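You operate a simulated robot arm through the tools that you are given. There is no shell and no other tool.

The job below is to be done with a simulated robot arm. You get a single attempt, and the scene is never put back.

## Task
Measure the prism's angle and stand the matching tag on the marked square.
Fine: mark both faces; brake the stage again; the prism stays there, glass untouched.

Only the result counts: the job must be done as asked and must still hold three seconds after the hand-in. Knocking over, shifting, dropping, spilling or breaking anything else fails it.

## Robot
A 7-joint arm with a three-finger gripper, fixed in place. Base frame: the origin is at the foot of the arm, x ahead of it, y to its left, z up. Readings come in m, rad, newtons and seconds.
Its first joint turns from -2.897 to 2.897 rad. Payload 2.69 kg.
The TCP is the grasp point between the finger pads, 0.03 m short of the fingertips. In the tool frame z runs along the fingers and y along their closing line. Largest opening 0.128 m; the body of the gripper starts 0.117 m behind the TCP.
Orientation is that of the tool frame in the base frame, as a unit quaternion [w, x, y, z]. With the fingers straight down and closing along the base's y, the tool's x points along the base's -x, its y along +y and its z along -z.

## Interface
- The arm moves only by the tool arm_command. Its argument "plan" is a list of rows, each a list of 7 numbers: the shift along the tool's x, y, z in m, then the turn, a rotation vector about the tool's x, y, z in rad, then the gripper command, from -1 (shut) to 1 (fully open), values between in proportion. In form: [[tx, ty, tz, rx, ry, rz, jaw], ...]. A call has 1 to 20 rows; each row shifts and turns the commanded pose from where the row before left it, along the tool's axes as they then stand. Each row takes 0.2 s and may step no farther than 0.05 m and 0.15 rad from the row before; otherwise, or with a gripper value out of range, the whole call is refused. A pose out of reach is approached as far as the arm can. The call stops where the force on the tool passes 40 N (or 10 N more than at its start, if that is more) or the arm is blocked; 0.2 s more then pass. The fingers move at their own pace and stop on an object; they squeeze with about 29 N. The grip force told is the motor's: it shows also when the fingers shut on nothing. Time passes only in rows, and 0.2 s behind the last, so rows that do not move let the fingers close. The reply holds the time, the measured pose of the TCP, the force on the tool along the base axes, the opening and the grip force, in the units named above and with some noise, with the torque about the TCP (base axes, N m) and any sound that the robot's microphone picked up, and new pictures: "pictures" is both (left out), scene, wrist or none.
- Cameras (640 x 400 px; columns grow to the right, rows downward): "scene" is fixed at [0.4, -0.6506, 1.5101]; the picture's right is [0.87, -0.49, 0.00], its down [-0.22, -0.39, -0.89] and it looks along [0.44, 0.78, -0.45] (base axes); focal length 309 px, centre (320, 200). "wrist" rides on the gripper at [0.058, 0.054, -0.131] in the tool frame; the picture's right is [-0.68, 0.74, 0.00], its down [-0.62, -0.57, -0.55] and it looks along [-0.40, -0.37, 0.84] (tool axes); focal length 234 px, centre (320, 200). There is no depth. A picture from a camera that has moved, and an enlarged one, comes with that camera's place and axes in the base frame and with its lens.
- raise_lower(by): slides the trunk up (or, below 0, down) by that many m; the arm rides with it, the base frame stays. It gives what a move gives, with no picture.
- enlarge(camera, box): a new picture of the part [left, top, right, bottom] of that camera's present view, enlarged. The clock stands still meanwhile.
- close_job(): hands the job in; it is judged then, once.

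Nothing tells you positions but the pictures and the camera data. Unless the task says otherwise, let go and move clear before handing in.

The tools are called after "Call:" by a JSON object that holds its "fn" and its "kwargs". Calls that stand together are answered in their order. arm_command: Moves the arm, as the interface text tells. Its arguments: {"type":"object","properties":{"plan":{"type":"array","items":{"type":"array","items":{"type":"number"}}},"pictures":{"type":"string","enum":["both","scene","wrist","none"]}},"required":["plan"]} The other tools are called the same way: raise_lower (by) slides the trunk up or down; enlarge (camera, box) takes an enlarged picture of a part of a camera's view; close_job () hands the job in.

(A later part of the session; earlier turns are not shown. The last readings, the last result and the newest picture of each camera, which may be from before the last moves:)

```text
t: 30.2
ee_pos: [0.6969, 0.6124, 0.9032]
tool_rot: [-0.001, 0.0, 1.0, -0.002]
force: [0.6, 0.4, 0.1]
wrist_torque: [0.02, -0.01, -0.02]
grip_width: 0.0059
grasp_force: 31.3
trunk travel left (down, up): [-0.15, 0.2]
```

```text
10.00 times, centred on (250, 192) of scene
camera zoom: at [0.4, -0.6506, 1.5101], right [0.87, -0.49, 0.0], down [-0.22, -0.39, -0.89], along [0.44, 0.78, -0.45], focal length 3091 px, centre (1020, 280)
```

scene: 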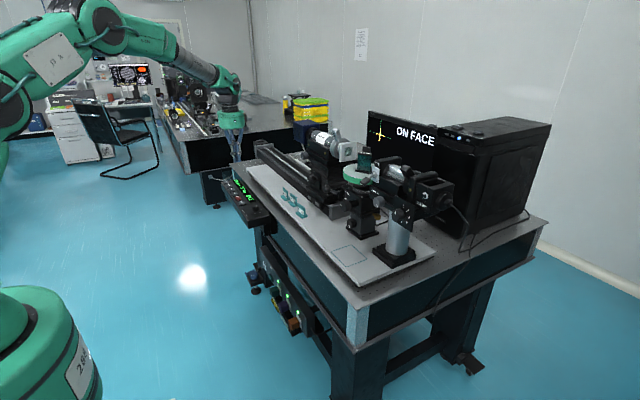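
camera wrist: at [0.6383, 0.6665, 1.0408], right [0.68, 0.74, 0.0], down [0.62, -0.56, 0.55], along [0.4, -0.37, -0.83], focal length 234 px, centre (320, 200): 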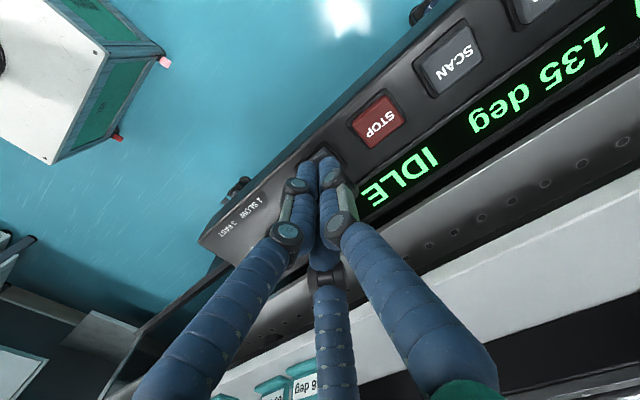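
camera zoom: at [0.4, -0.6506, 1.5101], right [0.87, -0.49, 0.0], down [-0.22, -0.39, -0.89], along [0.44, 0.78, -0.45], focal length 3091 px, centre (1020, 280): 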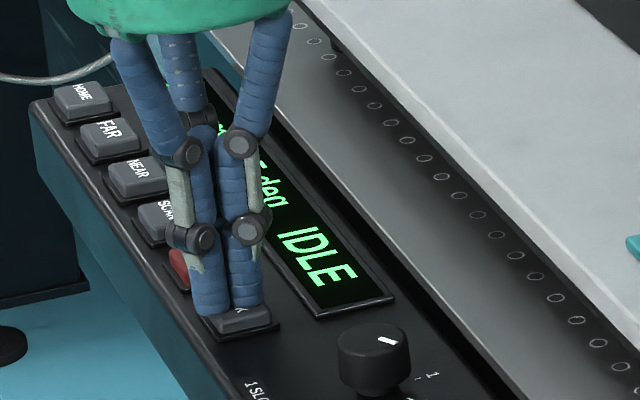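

Call:
{"fn": "arm_command", "kwargs": {"plan": [[0, 0, 0.002, 0, 0, 0, -1], [0, 0, 0, 0, 0, 0, -1]], "pictures": "none"}}

Call:
{"fn": "enlarge", "kwargs": {"camera": "scene", "box": [218, 172, 282, 212]}}

Call:
{"fn": "enlarge", "kwargs": {"camera": "scene", "box": [360, 100, 450, 156]}}

```text
t: 30.8
ee_pos: [0.6965, 0.6123, 0.899]
tool_rot: [-0.001, 0.0, 1.0, -0.002]
force: [1.0, -0.4, 1.4]
wrist_torque: [-0.03, -0.07, -0.02]
grip_width: 0.0062
grasp_force: 30.9
trunk travel left (down, up): [-0.15, 0.2]
heard: click
```

```text
10.00 times, centred on (250, 192) of scene
camera zoom: at [0.4, -0.6506, 1.5101], right [0.87, -0.49, 0.0], down [-0.22, -0.39, -0.89], along [0.44, 0.78, -0.45], focal length 3091 px, centre (1020, 280)
```

zoom: 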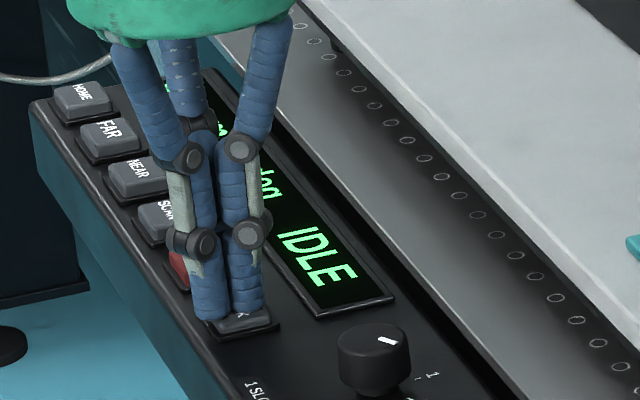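

```text
7.11 times, centred on (405, 128) of scene
camera zoom: at [0.4, -0.6506, 1.5101], right [0.87, -0.49, 0.0], down [-0.22, -0.39, -0.89], along [0.44, 0.78, -0.45], focal length 2198 px, centre (-284, 712)
```

zoom: 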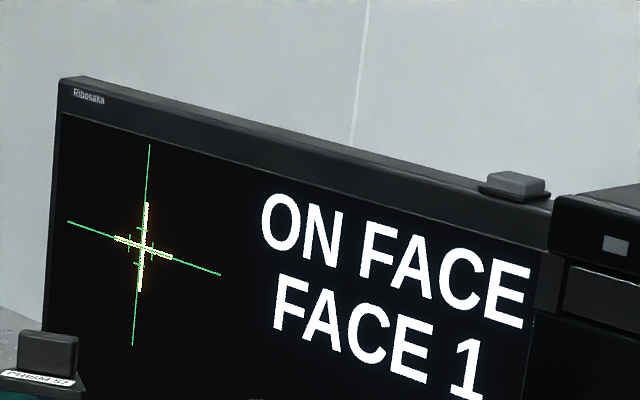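

Click heard, and the screen now shows FACE 1. I lift off and read the console.

Call:
{"fn": "arm_command", "kwargs": {"plan": [[0, 0, -0.01, 0, 0, 0, -1], [0, 0, -0.04, 0, 0, 0, -1], [0, 0, -0.045, 0, 0, 0, -1], [0, 0, -0.045, 0, 0, 0, -1], [0, 0, -0.045, 0, 0, 0, -1], [0, 0, -0.045, 0, 0, 0, -1]], "pictures": "scene"}}

Call:
{"fn": "enlarge", "kwargs": {"camera": "scene", "box": [218, 172, 282, 212]}}

Call:
{"fn": "enlarge", "kwargs": {"camera": "scene", "box": [360, 100, 450, 156]}}

```text
t: 32.2
ee_pos: [0.6938, 0.6135, 1.1305]
tool_rot: [0.0, 0.001, 1.0, -0.003]
force: [-1.0, 0.5, 0.0]
wrist_torque: [0.05, -0.02, 0.0]
grip_width: 0.0022
grasp_force: 31.6
trunk travel left (down, up): [-0.15, 0.2]
```

scene: 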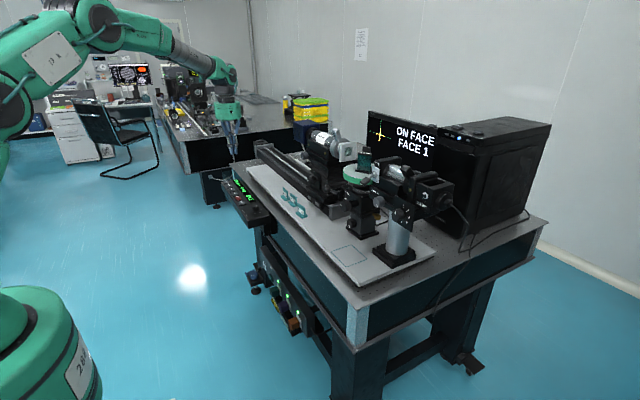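

```text
10.00 times, centred on (250, 192) of scene
camera zoom: at [0.4, -0.6506, 1.5101], right [0.87, -0.49, 0.0], down [-0.22, -0.39, -0.89], along [0.44, 0.78, -0.45], focal length 3091 px, centre (1020, 280)
```

zoom: 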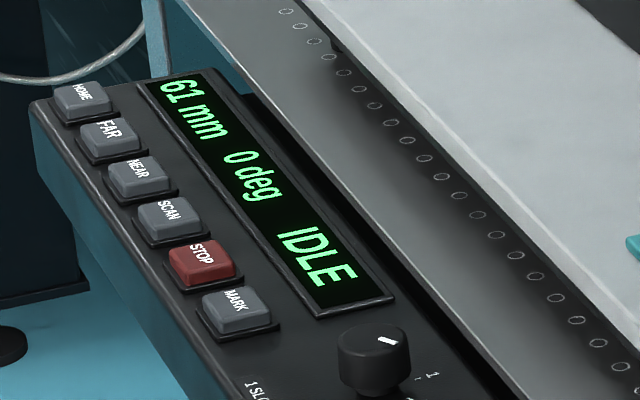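

```text
7.11 times, centred on (405, 128) of scene
camera zoom: at [0.4, -0.6506, 1.5101], right [0.87, -0.49, 0.0], down [-0.22, -0.39, -0.89], along [0.44, 0.78, -0.45], focal length 2198 px, centre (-284, 712)
```

zoom: 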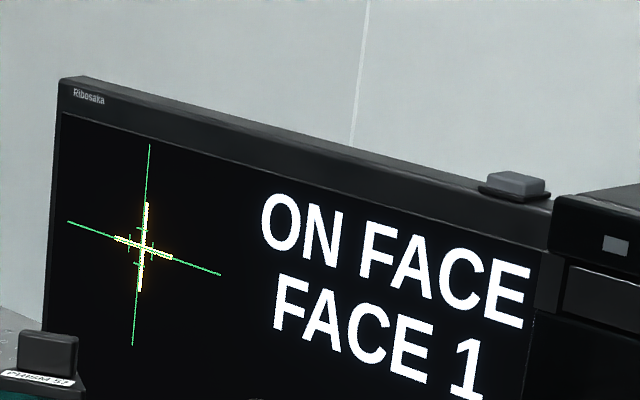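

The console zeroed: "0 deg". The next face's reading will be the turn between faces, and the prism angle is 180 minus that. I go back over the stage and look at the prism from above to choose the turning direction.

Call:
{"fn": "arm_command", "kwargs": {"plan": [[0, -0.02, -0.045, 0, 0, 0, -1], [0, -0.02, -0.045, 0, 0, 0, -1], [0, -0.02, -0.045, 0, 0, 0, -1], [0, -0.02, -0.045, 0, 0, 0, -1], [0, -0.02, -0.045, 0, 0, 0, -1], [0, -0.02, -0.045, 0, 0, 0, -1], [-0.0195, -0.036, 0, 0, 0, 0, -1], [-0.0195, -0.036, 0, 0, 0, 0, -1], [-0.0195, -0.036, 0, 0, 0, 0, -1], [-0.0195, -0.036, 0, 0, 0, 0, -1], [-0.0195, -0.036, 0, 0, 0, 0, -1], [-0.0195, -0.036, 0, 0, 0, 0, -1], [-0.0195, -0.036, 0, 0, 0, 0, -1], [-0.0195, -0.036, 0, 0, 0, 0, -1], [-0.0195, -0.036, 0, 0, 0, 0, -1], [-0.0195, -0.036, 0, 0, 0, 0, -1], [-0.0195, -0.036, 0, 0, 0, 0, -1], [-0.0195, -0.036, 0, 0, 0, 0, -1], [0, 0, 0, 0, 0, 0, -1]], "pictures": "wrist"}}

Call:
{"fn": "enlarge", "kwargs": {"camera": "wrist", "box": [290, 70, 450, 170]}}

```text
t: 36.2
ee_pos: [0.9306, 0.0648, 1.4011]
tool_rot: [-0.001, 0.001, 1.0, -0.002]
force: [0.5, -1.2, -0.8]
wrist_torque: [0.08, 0.05, 0.02]
grip_width: 0.0021
grasp_force: 31.4
trunk travel left (down, up): [-0.15, 0.2]
camera wrist: at [0.8721, 0.1193, 1.5319], right [0.68, 0.74, 0.0], down [0.62, -0.56, 0.55], along [0.4, -0.37, -0.84], focal length 234 px, centre (320, 200)
```

wrist: 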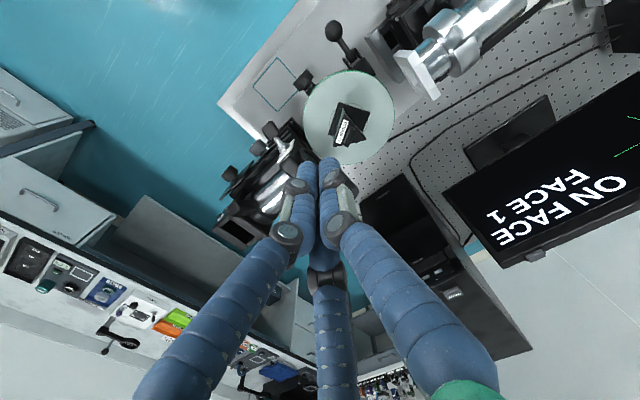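

```text
4.00 times, centred on (370, 120) of wrist
camera zoom: at [0.8721, 0.1193, 1.5319], right [0.68, 0.74, 0.0], down [0.62, -0.56, 0.55], along [0.4, -0.37, -0.84], focal length 937 px, centre (120, 520)
```

zoom: 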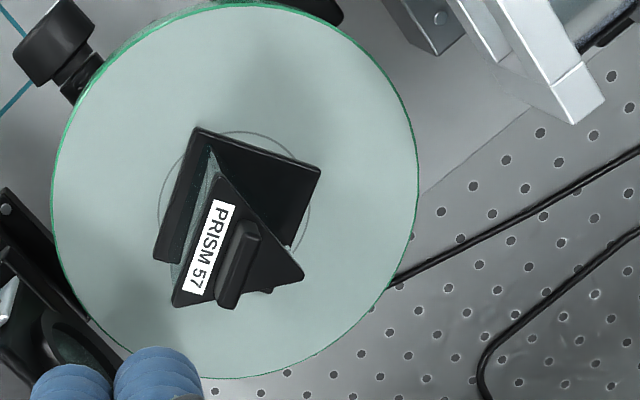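

This top view shows a triangular prism on a square base; the face toward +y (toward the camera tube) is FACE 1, and the label side is the base. The other working face (right side) comes round by turning the disc counter-clockwise, so I drag its near edge toward −y. I start from the left end of the arc.

Call:
{"fn": "arm_command", "kwargs": {"plan": [[0, 0.033, 0, 0, 0, 0, -1], [-0.001, 0.033, 0, 0, 0, 0, -1], [0, 0, 0.045, 0, 0, 0, -1], [0, 0, 0.045, 0, 0, 0, -1], [0, 0, 0.045, 0, 0, 0, -1], [0, 0, 0.045, 0, 0, 0, -1], [0, 0, 0.015, 0, 0, 0, -1], [0, 0, 0.015, 0, 0, 0, -1], [0, 0, 0, 0, 0, 0, -1]], "pictures": "both"}}

Call:
{"fn": "enlarge", "kwargs": {"camera": "scene", "box": [320, 110, 400, 190]}}

Call:
{"fn": "enlarge", "kwargs": {"camera": "wrist", "box": [220, 90, 420, 240]}}

```text
t: 38.2
ee_pos: [0.9326, 0.1275, 1.1941]
tool_rot: [-0.001, 0.0, 1.0, -0.002]
force: [0.6, 0.2, -0.3]
wrist_torque: [-0.02, -0.01, -0.01]
grip_width: 0.0021
grasp_force: 31.5
trunk travel left (down, up): [-0.15, 0.2]
camera wrist: at [0.8733, 0.1818, 1.3232], right [0.68, 0.74, 0.0], down [0.62, -0.56, 0.55], along [0.4, -0.37, -0.83], focal length 234 px, centre (320, 200)
```

scene: 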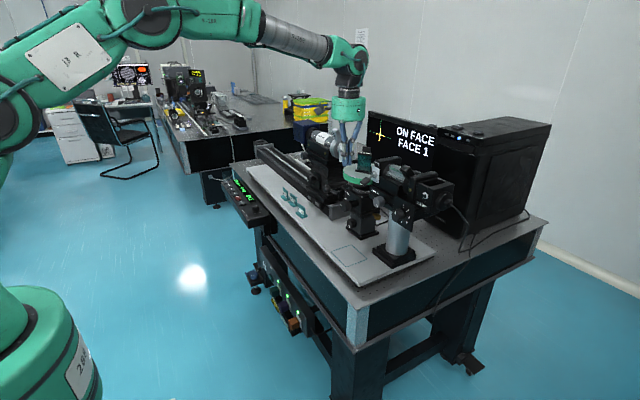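
wrist: 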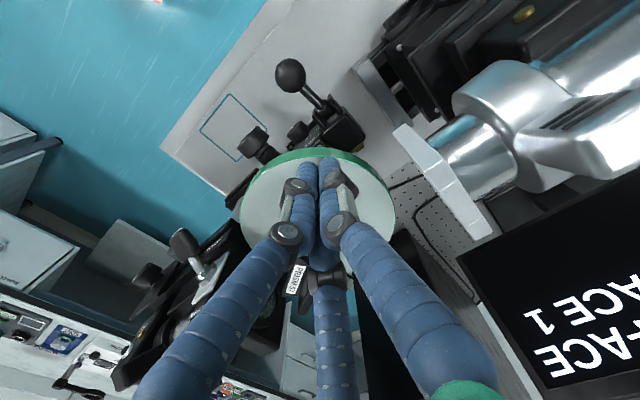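

```text
5.00 times, centred on (360, 150) of scene
camera zoom: at [0.4, -0.6506, 1.5101], right [0.87, -0.49, 0.0], down [-0.22, -0.39, -0.89], along [0.44, 0.78, -0.45], focal length 1546 px, centre (120, 450)
```

zoom: 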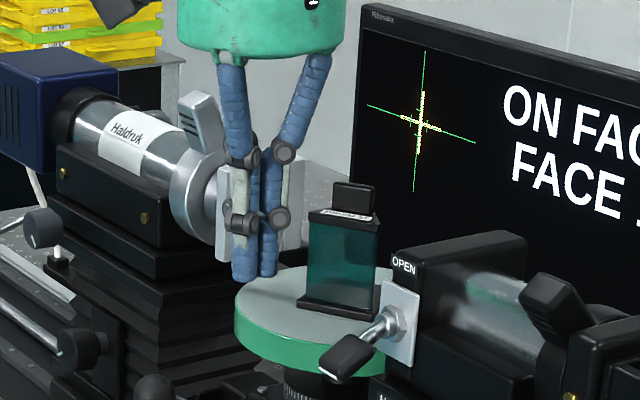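

```text
2.67 times, centred on (320, 165) of wrist
camera zoom: at [0.8733, 0.1818, 1.3232], right [0.68, 0.74, 0.0], down [0.62, -0.56, 0.55], along [0.4, -0.37, -0.83], focal length 624 px, centre (320, 293)
```

zoom: 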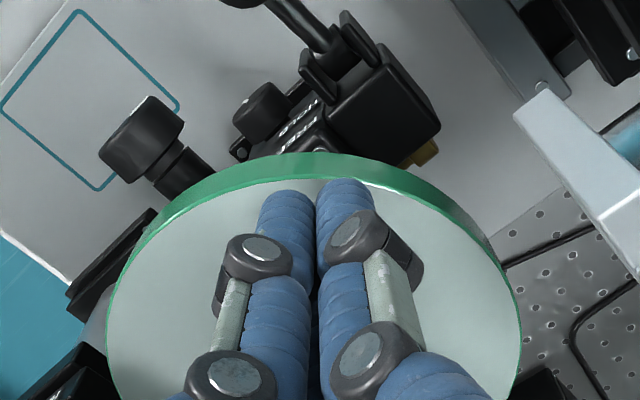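

Call:
{"fn": "arm_command", "kwargs": {"plan": [[0, 0, 0.006, 0, 0, 0, -1], [0, 0, 0.003, 0, 0, 0, -1], [0, 0, 0.002, 0, 0, 0, -1], [0, 0, 0, 0, 0, 0, -1]], "pictures": "none"}}

Call:
{"fn": "arm_command", "kwargs": {"plan": [[0, 0, 0.002, 0, 0, 0, -1], [0, 0, 0, 0, 0, 0, -1]], "pictures": "none"}}

```text
t: 39.2
ee_pos: [0.9325, 0.1275, 1.1817]
tool_rot: [-0.002, 0.0, 1.0, -0.002]
force: [-0.6, -0.7, -0.4]
wrist_torque: [0.0, 0.04, -0.03]
grip_width: 0.0021
grasp_force: 31.4
trunk travel left (down, up): [-0.15, 0.2]
```

```text
t: 39.8
ee_pos: [0.9327, 0.128, 1.1818]
tool_rot: [0.001, 0.0, 1.0, -0.002]
force: [3.2, -1.3, 10.5]
wrist_torque: [-0.11, 0.02, 0.03]
grip_width: 0.0063
grasp_force: 31.1
trunk travel left (down, up): [-0.15, 0.2]
```

Contact at 10 N. I drag along the arc toward −y in a first short stroke.

Call:
{"fn": "arm_command", "kwargs": {"plan": [[0.0034, -0.004, 0, 0, 0, 0, -1], [0.0033, -0.004, 0, 0, 0, 0, -1], [0.0053, -0.009, 0, 0, 0, 0, -1], [0.0036, -0.0099, 0, 0, 0, 0, -1], [0, 0, 0, 0, 0, 0, -1]], "pictures": "none"}}

Call:
{"fn": "enlarge", "kwargs": {"camera": "scene", "box": [218, 172, 282, 212]}}

Call:
{"fn": "enlarge", "kwargs": {"camera": "scene", "box": [320, 110, 400, 190]}}

```text
t: 41.0
ee_pos: [0.9164, 0.1015, 1.1796]
tool_rot: [0.001, 0.0, 1.0, -0.003]
force: [-3.6, 1.7, 18.9]
wrist_torque: [0.28, 0.01, 0.05]
grip_width: 0.0062
grasp_force: 31.1
trunk travel left (down, up): [-0.15, 0.2]
```

```text
10.00 times, centred on (250, 192) of scene
camera zoom: at [0.4, -0.6506, 1.5101], right [0.87, -0.49, 0.0], down [-0.22, -0.39, -0.89], along [0.44, 0.78, -0.45], focal length 3091 px, centre (1020, 280)
```

zoom: 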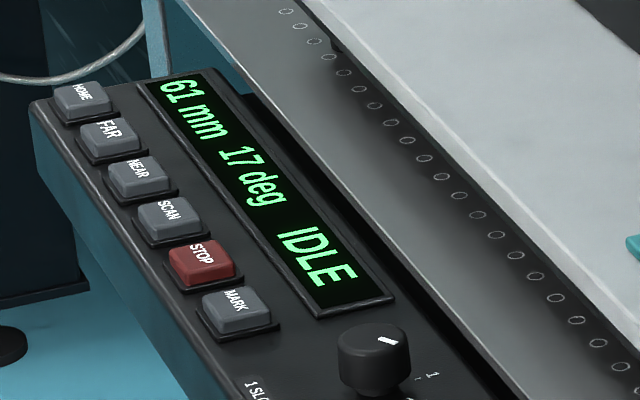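

```text
5.00 times, centred on (360, 150) of scene
camera zoom: at [0.4, -0.6506, 1.5101], right [0.87, -0.49, 0.0], down [-0.22, -0.39, -0.89], along [0.44, 0.78, -0.45], focal length 1546 px, centre (120, 450)
```

zoom: 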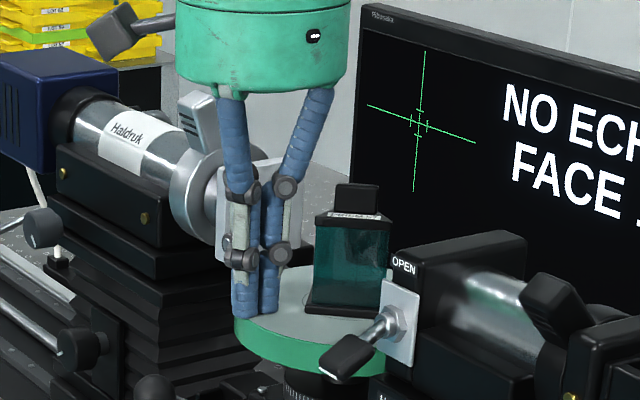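

It reads 17 deg, "NO ECHO" in between faces as expected. I continue the stroke.

Call:
{"fn": "arm_command", "kwargs": {"plan": [[0.0018, -0.0103, 0, 0, 0, 0, -1], [0, -0.0104, 0, 0, 0, 0, -1], [-0.0018, -0.0103, 0, 0, 0, 0, -1], [-0.0036, -0.0099, 0, 0, 0, 0, -1], [0, 0, 0, 0, 0, 0, -1]], "pictures": "none"}}

Call:
{"fn": "enlarge", "kwargs": {"camera": "scene", "box": [218, 172, 282, 212]}}

Call:
{"fn": "enlarge", "kwargs": {"camera": "scene", "box": [320, 110, 400, 190]}}

```text
t: 42.2
ee_pos: [0.9193, 0.0604, 1.1815]
tool_rot: [0.001, 0.0, 1.0, -0.002]
force: [-3.2, -1.0, 23.2]
wrist_torque: [0.3, 0.07, 0.03]
grip_width: 0.006
grasp_force: 32.0
trunk travel left (down, up): [-0.15, 0.2]
```

```text
10.00 times, centred on (250, 192) of scene
camera zoom: at [0.4, -0.6506, 1.5101], right [0.87, -0.49, 0.0], down [-0.22, -0.39, -0.89], along [0.44, 0.78, -0.45], focal length 3091 px, centre (1020, 280)
```

zoom: 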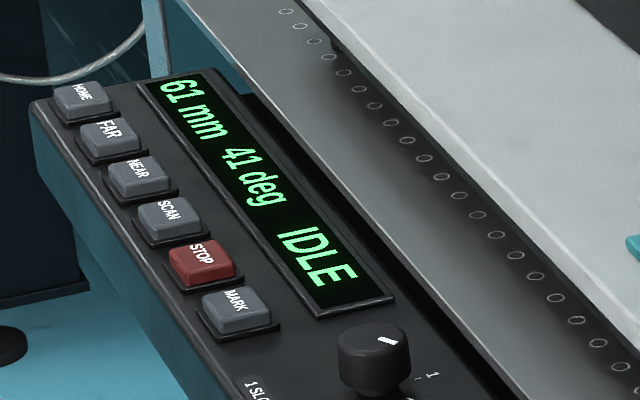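

```text
5.00 times, centred on (360, 150) of scene
camera zoom: at [0.4, -0.6506, 1.5101], right [0.87, -0.49, 0.0], down [-0.22, -0.39, -0.89], along [0.44, 0.78, -0.45], focal length 1546 px, centre (120, 450)
```

zoom: 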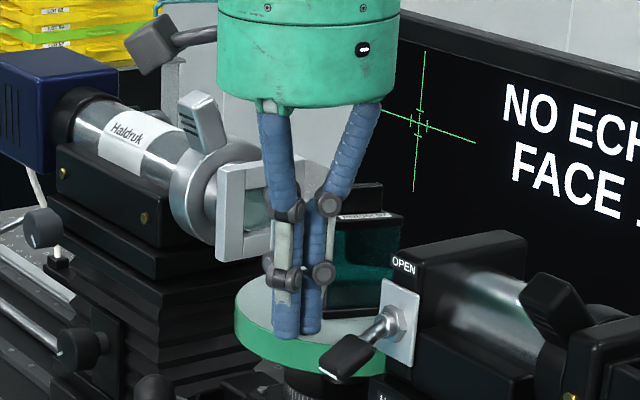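

41 deg so far. I'll check the clearance between fingers and prism before going on.

Call:
{"fn": "enlarge", "kwargs": {"camera": "wrist", "box": [220, 90, 420, 240]}}

Call:
{"fn": "enlarge", "kwargs": {"camera": "scene", "box": [340, 140, 404, 180]}}

Call:
{"fn": "enlarge", "kwargs": {"camera": "scene", "box": [320, 180, 384, 220]}}

```text
2.67 times, centred on (320, 165) of wrist
camera zoom: at [0.8591, 0.1148, 1.3107], right [0.68, 0.74, 0.0], down [0.61, -0.56, 0.55], along [0.4, -0.38, -0.83], focal length 624 px, centre (320, 293)
```

zoom: 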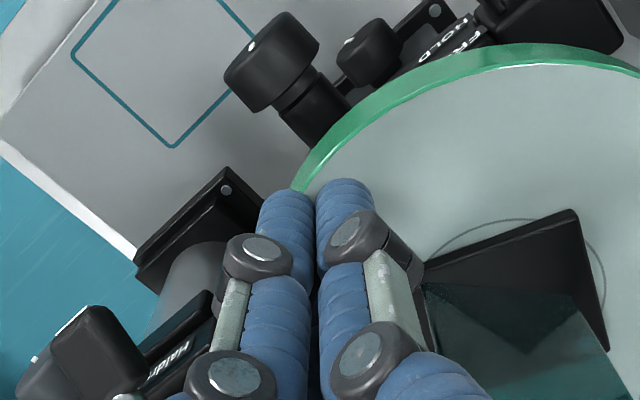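

```text
10.00 times, centred on (372, 160) of scene
camera zoom: at [0.4, -0.6506, 1.5101], right [0.87, -0.49, 0.0], down [-0.22, -0.39, -0.89], along [0.44, 0.78, -0.45], focal length 3091 px, centre (-200, 600)
```

zoom: 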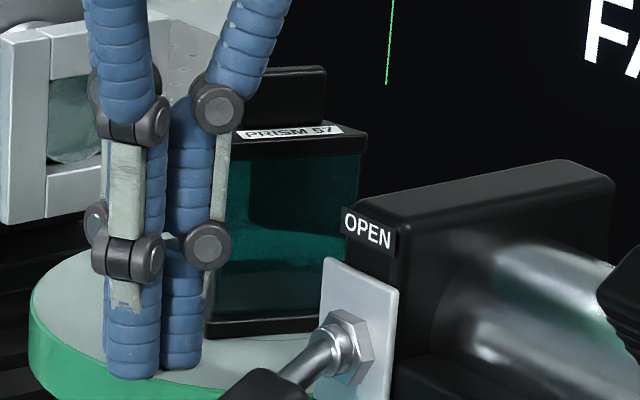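

```text
10.00 times, centred on (352, 200) of scene
camera zoom: at [0.4, -0.6506, 1.5101], right [0.87, -0.49, 0.0], down [-0.22, -0.39, -0.89], along [0.44, 0.78, -0.45], focal length 3091 px, centre (0, 200)
```

zoom: 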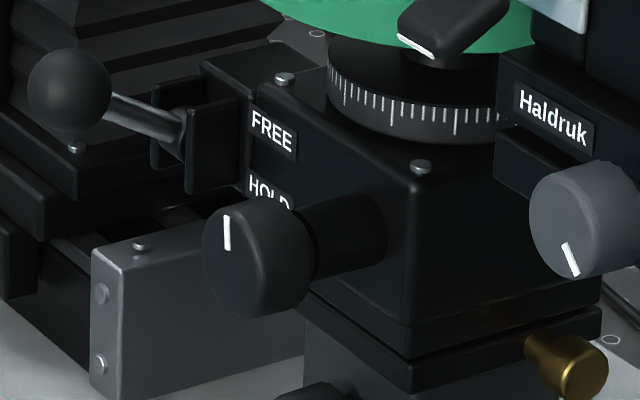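

The head is steady and the disc is turning, with some slip. The finger joints look closer to the prism than I like, so I lift, return along the outside and repeat the stroke nearer the rim.

Call:
{"fn": "arm_command", "kwargs": {"plan": [[0, 0, -0.008, 0, 0, 0, -1], [0.002, 0, -0.01, 0, 0, 0, -1], [0.009, 0.0266, 0, 0, 0, 0, -1], [-0.0088, 0.033, 0, 0, 0, 0, -1], [-0.014, 0.0176, 0, 0, 0, 0, -1], [0, 0, 0.008, 0, 0, 0, -1], [0, 0, 0.004, 0, 0, 0, -1], [0, 0, 0.004, 0, 0, 0, -1], [0, 0, 0, 0, 0, 0, -1]], "pictures": "wrist"}}

Call:
{"fn": "enlarge", "kwargs": {"camera": "wrist", "box": [220, 90, 420, 240]}}

Call:
{"fn": "enlarge", "kwargs": {"camera": "scene", "box": [218, 172, 282, 212]}}

```text
t: 44.2
ee_pos: [0.932, 0.1366, 1.1819]
tool_rot: [0.0, 0.0, 1.0, -0.002]
force: [-0.2, -0.5, 0.0]
wrist_torque: [0.03, -0.01, 0.02]
grip_width: 0.0022
grasp_force: 31.7
trunk travel left (down, up): [-0.15, 0.2]
camera wrist: at [0.8731, 0.1912, 1.3115], right [0.68, 0.74, 0.0], down [0.62, -0.56, 0.55], along [0.4, -0.37, -0.83], focal length 234 px, centre (320, 200)
```

wrist: 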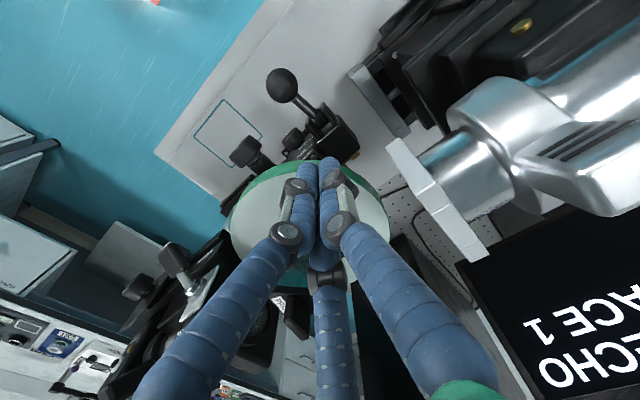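

```text
2.67 times, centred on (320, 165) of wrist
camera zoom: at [0.8731, 0.1912, 1.3115], right [0.68, 0.74, 0.0], down [0.62, -0.56, 0.55], along [0.4, -0.37, -0.83], focal length 624 px, centre (320, 293)
```

zoom: 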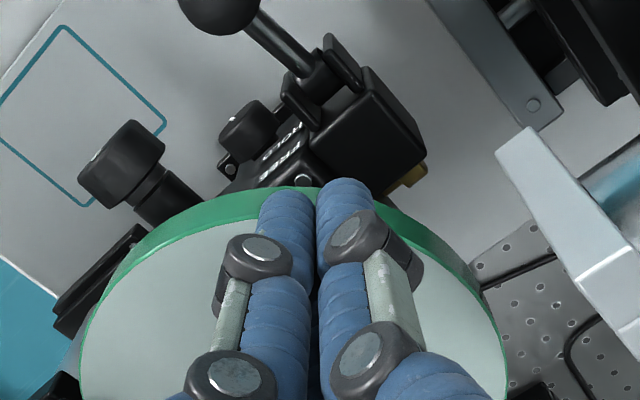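

```text
10.00 times, centred on (250, 192) of scene
camera zoom: at [0.4, -0.6506, 1.5101], right [0.87, -0.49, 0.0], down [-0.22, -0.39, -0.89], along [0.44, 0.78, -0.45], focal length 3091 px, centre (1020, 280)
```

zoom: 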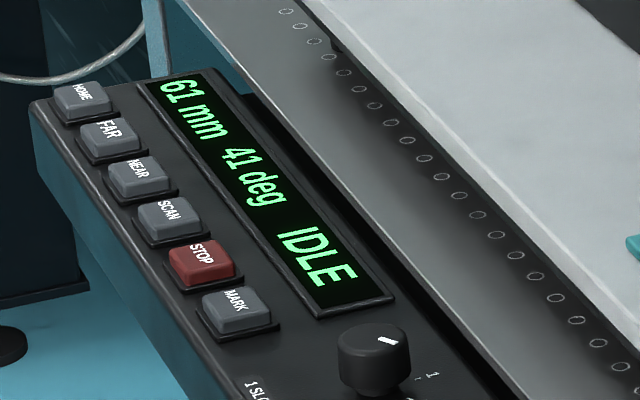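

The tips are right at the rim edge; I move 3 mm inward, make contact, and run the stroke.

Call:
{"fn": "arm_command", "kwargs": {"plan": [[-0.002, -0.0023, 0, 0, 0, 0, -1], [0, 0, 0.002, 0, 0, 0, -1], [0, 0, 0.001, 0, 0, 0, -1], [0, 0, 0, 0, 0, 0, -1]], "pictures": "none"}}

```text
t: 45.2
ee_pos: [0.9341, 0.1352, 1.1808]
tool_rot: [0.001, 0.001, 1.0, -0.001]
force: [3.6, -3.8, 16.5]
wrist_torque: [-0.29, -0.04, 0.01]
grip_width: 0.002
grasp_force: 31.5
trunk travel left (down, up): [-0.15, 0.2]
```

Call:
{"fn": "arm_command", "kwargs": {"plan": [[0.0039, -0.0039, 0, 0, 0, 0, -1], [0.0039, -0.0039, 0, 0, 0, 0, -1], [0.0032, -0.0045, 0, 0, 0, 0, -1], [0.0031, -0.0045, 0, 0, 0, 0, -1], [0.0023, -0.005, 0, 0, 0, 0, -1], [0.0023, -0.0049, 0, 0, 0, 0, -1], [0.0015, -0.0053, 0, 0, 0, 0, -1], [0.0014, -0.0053, 0, 0, 0, 0, -1], [0.0005, -0.0055, 0, 0, 0, 0, -1], [0.0005, -0.0055, 0, 0, 0, 0, -1], [0, 0, 0, 0, 0, 0, -1]], "pictures": "none"}}

Call:
{"fn": "enlarge", "kwargs": {"camera": "scene", "box": [218, 172, 282, 212]}}

Call:
{"fn": "enlarge", "kwargs": {"camera": "scene", "box": [320, 110, 400, 190]}}

Call:
{"fn": "enlarge", "kwargs": {"camera": "wrist", "box": [220, 90, 420, 240]}}

```text
t: 46.4
ee_pos: [0.9193, 0.1158, 1.1811]
tool_rot: [0.003, 0.0, 1.0, -0.002]
force: [3.6, -0.4, 8.7]
wrist_torque: [-0.07, -0.27, 0.1]
grip_width: 0.0059
grasp_force: 31.2
trunk travel left (down, up): [-0.15, 0.2]
stopped in row 5: the force on the tool passed its limit at 41 N (the readings are from after the stop); the commanded pose is now the measured one
```

```text
10.00 times, centred on (250, 192) of scene
camera zoom: at [0.4, -0.6506, 1.5101], right [0.87, -0.49, 0.0], down [-0.22, -0.39, -0.89], along [0.44, 0.78, -0.45], focal length 3091 px, centre (1020, 280)
```

zoom: 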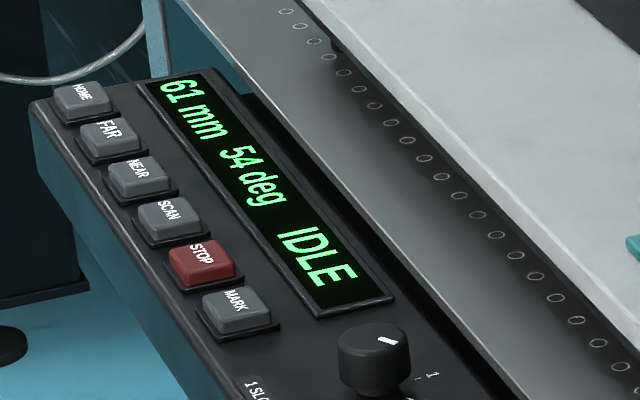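

```text
5.00 times, centred on (360, 150) of scene
camera zoom: at [0.4, -0.6506, 1.5101], right [0.87, -0.49, 0.0], down [-0.22, -0.39, -0.89], along [0.44, 0.78, -0.45], focal length 1546 px, centre (120, 450)
```

zoom: 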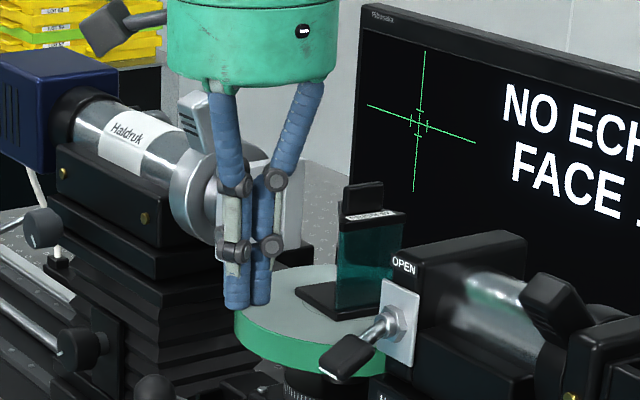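

```text
2.67 times, centred on (320, 165) of wrist
camera zoom: at [0.8594, 0.1698, 1.3106], right [0.68, 0.74, 0.0], down [0.61, -0.56, 0.55], along [0.41, -0.37, -0.83], focal length 624 px, centre (320, 293)
```

zoom: 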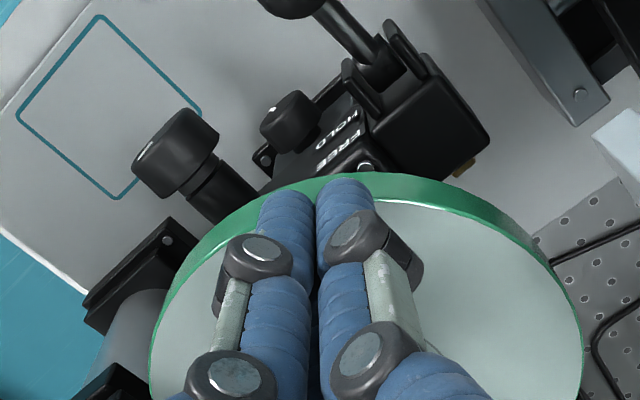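

A force spike stopped it at 54 deg; the tips ride too close to the edge. I move 5 mm inward and continue the arc in shorter pieces.

Call:
{"fn": "arm_command", "kwargs": {"plan": [[-0.0045, -0.0023, -0.002, 0, 0, 0, -1], [0, 0, 0.002, 0, 0, 0, -1], [0.0038, -0.0096, 0, 0, 0, 0, -1], [0.0022, -0.01, 0, 0, 0, 0, -1], [0.0003, -0.0103, 0, 0, 0, 0, -1], [0, 0, 0, 0, 0, 0, -1]], "pictures": "none"}}

Call:
{"fn": "enlarge", "kwargs": {"camera": "scene", "box": [218, 172, 282, 212]}}

Call:
{"fn": "enlarge", "kwargs": {"camera": "scene", "box": [320, 180, 384, 220]}}

Call:
{"fn": "enlarge", "kwargs": {"camera": "wrist", "box": [220, 90, 420, 240]}}

```text
t: 47.8
ee_pos: [0.916, 0.0829, 1.1802]
tool_rot: [0.001, 0.0, 1.0, -0.001]
force: [-2.6, 1.1, 17.9]
wrist_torque: [0.24, 0.04, 0.05]
grip_width: 0.006
grasp_force: 31.1
trunk travel left (down, up): [-0.15, 0.2]
```

```text
10.00 times, centred on (250, 192) of scene
camera zoom: at [0.4, -0.6506, 1.5101], right [0.87, -0.49, 0.0], down [-0.22, -0.39, -0.89], along [0.44, 0.78, -0.45], focal length 3091 px, centre (1020, 280)
```

zoom: 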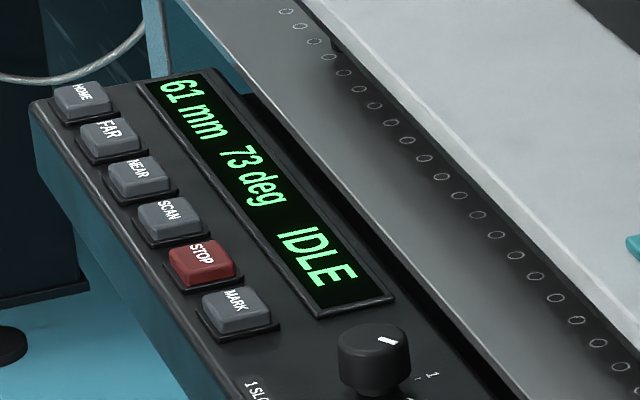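

```text
10.00 times, centred on (352, 200) of scene
camera zoom: at [0.4, -0.6506, 1.5101], right [0.87, -0.49, 0.0], down [-0.22, -0.39, -0.89], along [0.44, 0.78, -0.45], focal length 3091 px, centre (0, 200)
```

zoom: 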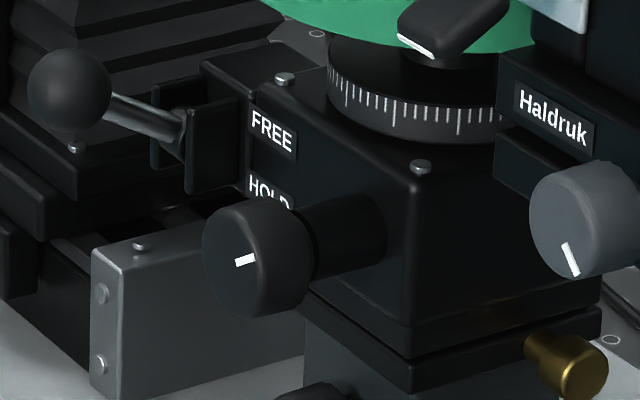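

```text
2.67 times, centred on (320, 165) of wrist
camera zoom: at [0.8566, 0.1376, 1.3107], right [0.68, 0.74, 0.0], down [0.61, -0.56, 0.55], along [0.41, -0.37, -0.83], focal length 624 px, centre (320, 293)
```

zoom: 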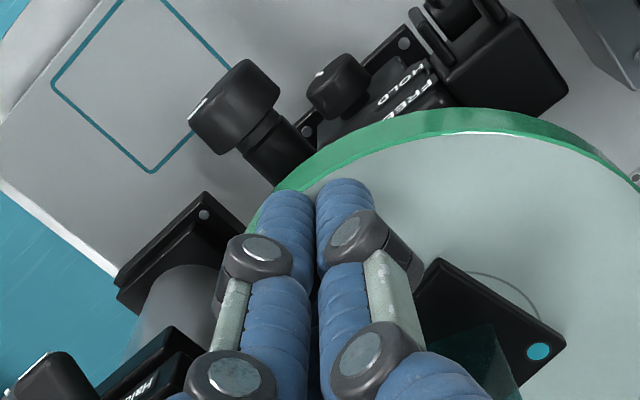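

73 deg, head steady, and I can see a teal dot on the base marking the prism's apex corner. I continue the stroke.

Call:
{"fn": "arm_command", "kwargs": {"plan": [[-0.0014, -0.0102, 0, 0, 0, 0, -1], [-0.0032, -0.0098, 0, 0, 0, 0, -1], [-0.0048, -0.009, 0, 0, 0, 0, -1], [0, 0, 0, 0, 0, 0, -1]], "pictures": "none"}}

Call:
{"fn": "enlarge", "kwargs": {"camera": "scene", "box": [218, 172, 282, 212]}}

Call:
{"fn": "enlarge", "kwargs": {"camera": "scene", "box": [320, 110, 400, 190]}}

Call:
{"fn": "enlarge", "kwargs": {"camera": "wrist", "box": [220, 90, 420, 240]}}

```text
t: 48.8
ee_pos: [0.9243, 0.0529, 1.1802]
tool_rot: [0.001, 0.0, 1.0, -0.001]
force: [-3.2, -2.8, 12.4]
wrist_torque: [0.13, 0.06, 0.01]
grip_width: 0.0019
grasp_force: 30.7
trunk travel left (down, up): [-0.15, 0.2]
```

```text
10.00 times, centred on (250, 192) of scene
camera zoom: at [0.4, -0.6506, 1.5101], right [0.87, -0.49, 0.0], down [-0.22, -0.39, -0.89], along [0.44, 0.78, -0.45], focal length 3091 px, centre (1020, 280)
```

zoom: 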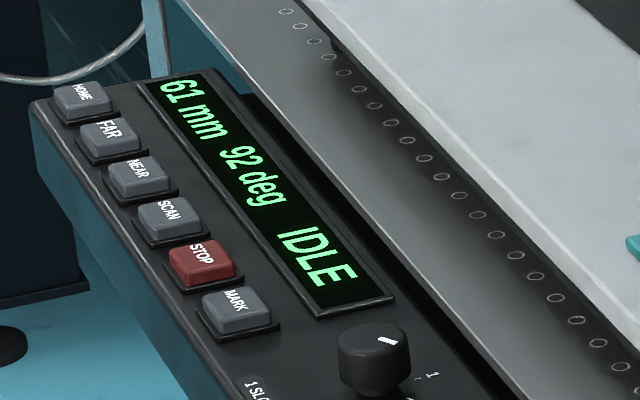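

```text
5.00 times, centred on (360, 150) of scene
camera zoom: at [0.4, -0.6506, 1.5101], right [0.87, -0.49, 0.0], down [-0.22, -0.39, -0.89], along [0.44, 0.78, -0.45], focal length 1546 px, centre (120, 450)
```

zoom: 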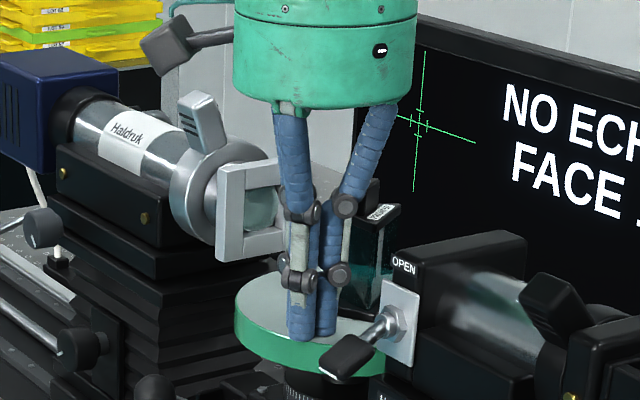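

```text
2.67 times, centred on (320, 165) of wrist
camera zoom: at [0.8654, 0.1078, 1.3108], right [0.68, 0.74, 0.0], down [0.61, -0.56, 0.55], along [0.4, -0.37, -0.83], focal length 624 px, centre (320, 293)
```

zoom: 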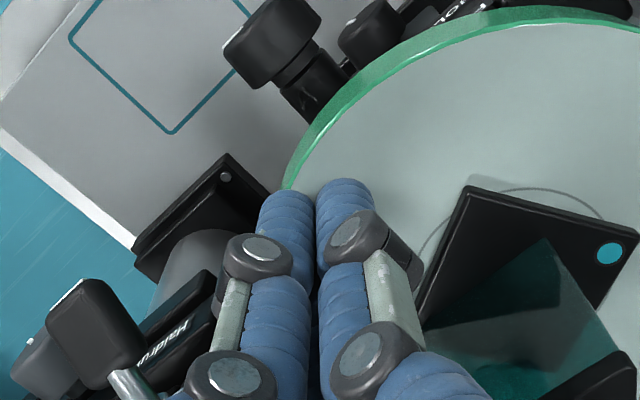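

92 deg. One more return along the outside and another stroke should bring the second face; I expect it between 115 and 124.

Call:
{"fn": "arm_command", "kwargs": {"plan": [[0, 0, -0.008, 0, 0, 0, -1], [0.004, 0, -0.01, 0, 0, 0, -1], [0.006, 0.03, 0, 0, 0, 0, -1], [-0.0095, 0.0305, 0, 0, 0, 0, -1], [0, 0, 0.01, 0, 0, 0, -1], [0, 0, 0.006, 0, 0, 0, -1], [0, 0, 0.002, 0, 0, 0, -1], [0, 0, 0, 0, 0, 0, -1]], "pictures": "none"}}

```text
t: 50.6
ee_pos: [0.9257, 0.1137, 1.18]
tool_rot: [0.002, 0.0, 1.0, -0.001]
force: [-1.5, 1.1, 15.8]
wrist_torque: [0.01, 0.17, 0.07]
grip_width: 0.006
grasp_force: 31.7
trunk travel left (down, up): [-0.15, 0.2]
```

Call:
{"fn": "arm_command", "kwargs": {"plan": [[0.0038, -0.0096, 0, 0, 0, 0, -1], [0.0022, -0.01, 0, 0, 0, 0, -1], [0.0003, -0.0103, 0, 0, 0, 0, -1], [0, 0, 0, 0, 0, 0, -1]], "pictures": "none"}}

Call:
{"fn": "enlarge", "kwargs": {"camera": "scene", "box": [218, 172, 282, 212]}}

Call:
{"fn": "enlarge", "kwargs": {"camera": "scene", "box": [360, 100, 450, 156]}}

Call:
{"fn": "enlarge", "kwargs": {"camera": "wrist", "box": [220, 90, 420, 240]}}

```text
t: 51.6
ee_pos: [0.9169, 0.0823, 1.1803]
tool_rot: [0.001, -0.001, 1.0, -0.002]
force: [-5.3, 3.4, 31.3]
wrist_torque: [0.28, 0.22, 0.16]
grip_width: 0.006
grasp_force: 31.9
trunk travel left (down, up): [-0.15, 0.2]
```

```text
10.00 times, centred on (250, 192) of scene
camera zoom: at [0.4, -0.6506, 1.5101], right [0.87, -0.49, 0.0], down [-0.22, -0.39, -0.89], along [0.44, 0.78, -0.45], focal length 3091 px, centre (1020, 280)
```

zoom: 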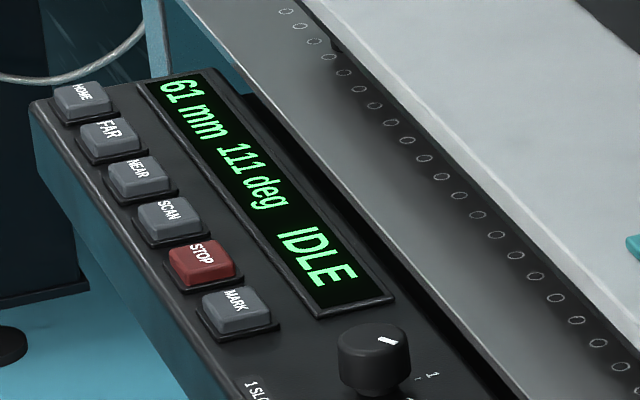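

```text
7.11 times, centred on (405, 128) of scene
camera zoom: at [0.4, -0.6506, 1.5101], right [0.87, -0.49, 0.0], down [-0.22, -0.39, -0.89], along [0.44, 0.78, -0.45], focal length 2198 px, centre (-284, 712)
```

zoom: 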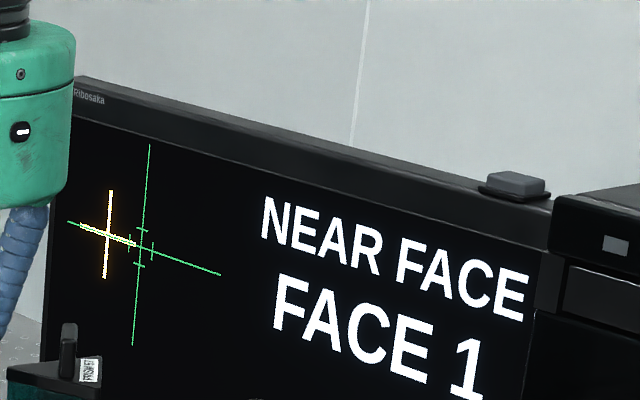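

```text
2.67 times, centred on (320, 165) of wrist
camera zoom: at [0.8574, 0.1376, 1.3106], right [0.68, 0.74, 0.0], down [0.61, -0.56, 0.55], along [0.41, -0.37, -0.83], focal length 624 px, centre (320, 293)
```

zoom: 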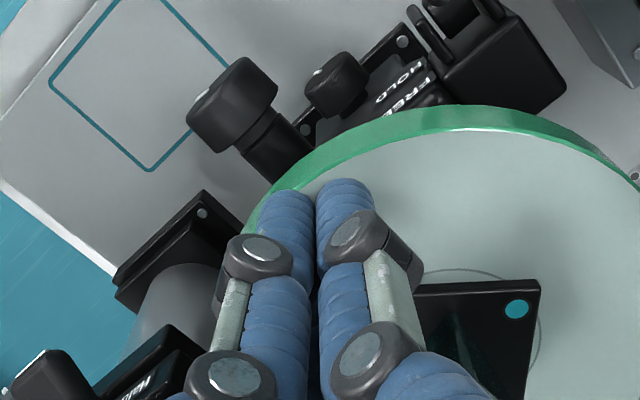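

NEAR FACE at 111 deg, cross left of centre: about 8 to 9 deg to go. I ease the downward force and continue in small steps.

Call:
{"fn": "arm_command", "kwargs": {"plan": [[0, 0, -0.0015, 0, 0, 0, -1], [-0.0004, -0.005, 0, 0, 0, 0, -1], [-0.0008, -0.005, 0, 0, 0, 0, -1], [0, 0, 0, 0, 0, 0, -1]], "pictures": "none"}}

Call:
{"fn": "enlarge", "kwargs": {"camera": "scene", "box": [218, 172, 282, 212]}}

Call:
{"fn": "enlarge", "kwargs": {"camera": "scene", "box": [360, 100, 450, 156]}}

```text
t: 52.6
ee_pos: [0.919, 0.0736, 1.1808]
tool_rot: [0.001, 0.0, 1.0, -0.002]
force: [-4.7, 3.8, 20.5]
wrist_torque: [0.31, 0.12, 0.27]
grip_width: 0.006
grasp_force: 31.4
trunk travel left (down, up): [-0.15, 0.2]
```

```text
10.00 times, centred on (250, 192) of scene
camera zoom: at [0.4, -0.6506, 1.5101], right [0.87, -0.49, 0.0], down [-0.22, -0.39, -0.89], along [0.44, 0.78, -0.45], focal length 3091 px, centre (1020, 280)
```

zoom: 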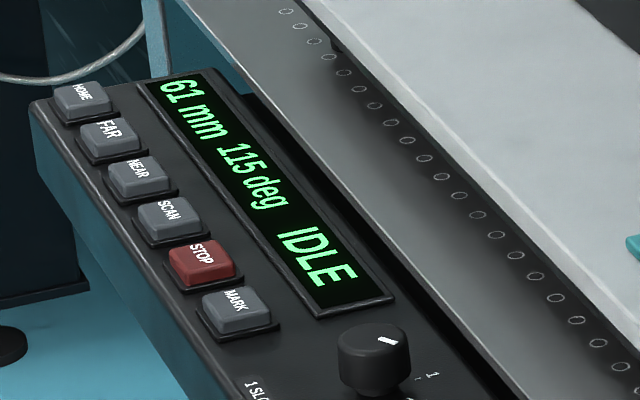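

```text
7.11 times, centred on (405, 128) of scene
camera zoom: at [0.4, -0.6506, 1.5101], right [0.87, -0.49, 0.0], down [-0.22, -0.39, -0.89], along [0.44, 0.78, -0.45], focal length 2198 px, centre (-284, 712)
```

zoom: 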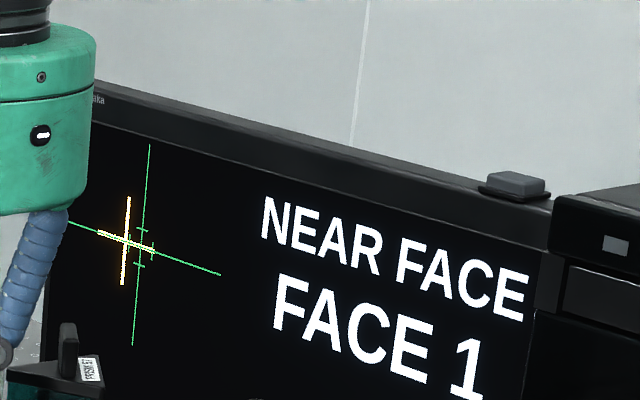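

115 deg, cross still about 4 deg short. Continue gently.

Call:
{"fn": "arm_command", "kwargs": {"plan": [[-0.0009, -0.004, 0, 0, 0, 0, -1], [-0.001, -0.003, 0, 0, 0, 0, -1], [0, 0, 0, 0, 0, 0, -1]], "pictures": "none"}}

Call:
{"fn": "enlarge", "kwargs": {"camera": "scene", "box": [218, 172, 282, 212]}}

Call:
{"fn": "enlarge", "kwargs": {"camera": "scene", "box": [360, 110, 408, 140]}}

```text
t: 53.4
ee_pos: [0.9213, 0.0678, 1.1804]
tool_rot: [-0.001, 0.0, 1.0, -0.001]
force: [-3.5, 1.7, 11.7]
wrist_torque: [0.22, 0.11, 0.13]
grip_width: 0.0024
grasp_force: 31.4
trunk travel left (down, up): [-0.15, 0.2]
```

```text
10.00 times, centred on (250, 192) of scene
camera zoom: at [0.4, -0.6506, 1.5101], right [0.87, -0.49, 0.0], down [-0.22, -0.39, -0.89], along [0.44, 0.78, -0.45], focal length 3091 px, centre (1020, 280)
```

zoom: 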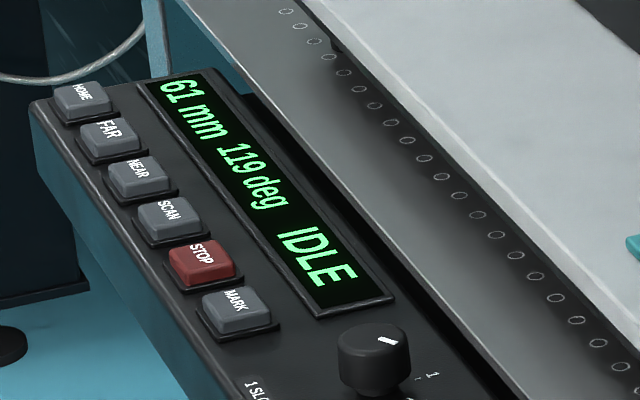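

```text
13.33 times, centred on (384, 125) of scene
camera zoom: at [0.4, -0.6506, 1.5101], right [0.87, -0.49, 0.0], down [-0.22, -0.39, -0.89], along [0.44, 0.78, -0.45], focal length 4122 px, centre (-533, 1200)
```

zoom: 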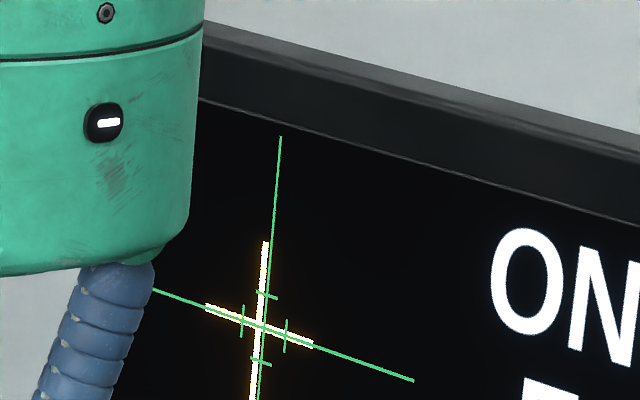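

ON FACE at 119 deg, under a degree short of centre. One last tiny nudge, then lift off and check.

Call:
{"fn": "arm_command", "kwargs": {"plan": [[-0.0003, -0.0012, 0, 0, 0, 0, -1], [0, 0, 0, 0, 0, 0, -1]], "pictures": "none"}}

Call:
{"fn": "enlarge", "kwargs": {"camera": "scene", "box": [360, 110, 408, 140]}}

Call:
{"fn": "enlarge", "kwargs": {"camera": "scene", "box": [218, 172, 282, 212]}}

```text
t: 54.0
ee_pos: [0.9226, 0.0666, 1.1802]
tool_rot: [0.001, 0.0, 1.0, -0.001]
force: [0.3, 2.9, 9.0]
wrist_torque: [0.27, 0.02, 0.13]
grip_width: 0.0021
grasp_force: 31.3
trunk travel left (down, up): [-0.15, 0.2]
```

```text
13.33 times, centred on (384, 125) of scene
camera zoom: at [0.4, -0.6506, 1.5101], right [0.87, -0.49, 0.0], down [-0.22, -0.39, -0.89], along [0.44, 0.78, -0.45], focal length 4122 px, centre (-533, 1200)
```

zoom: 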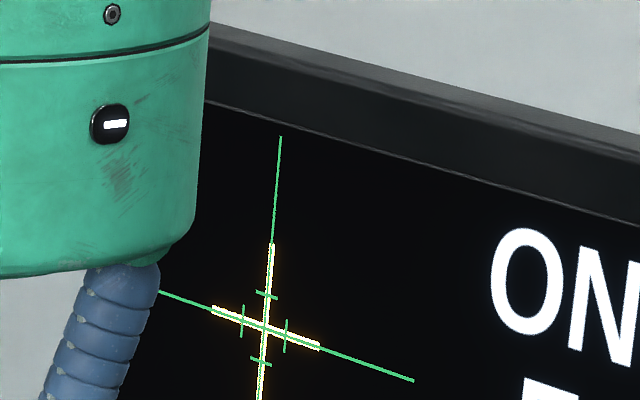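

```text
10.00 times, centred on (250, 192) of scene
camera zoom: at [0.4, -0.6506, 1.5101], right [0.87, -0.49, 0.0], down [-0.22, -0.39, -0.89], along [0.44, 0.78, -0.45], focal length 3091 px, centre (1020, 280)
```

zoom: 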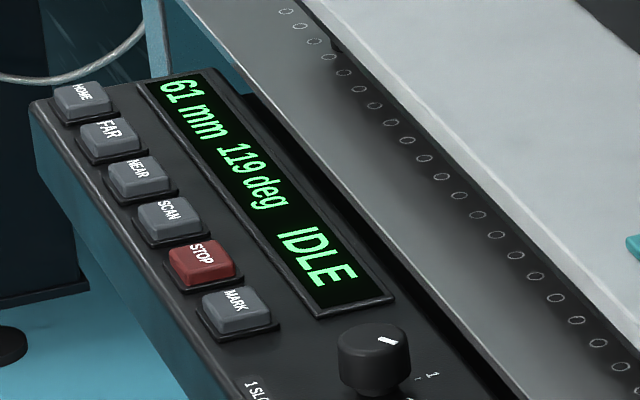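

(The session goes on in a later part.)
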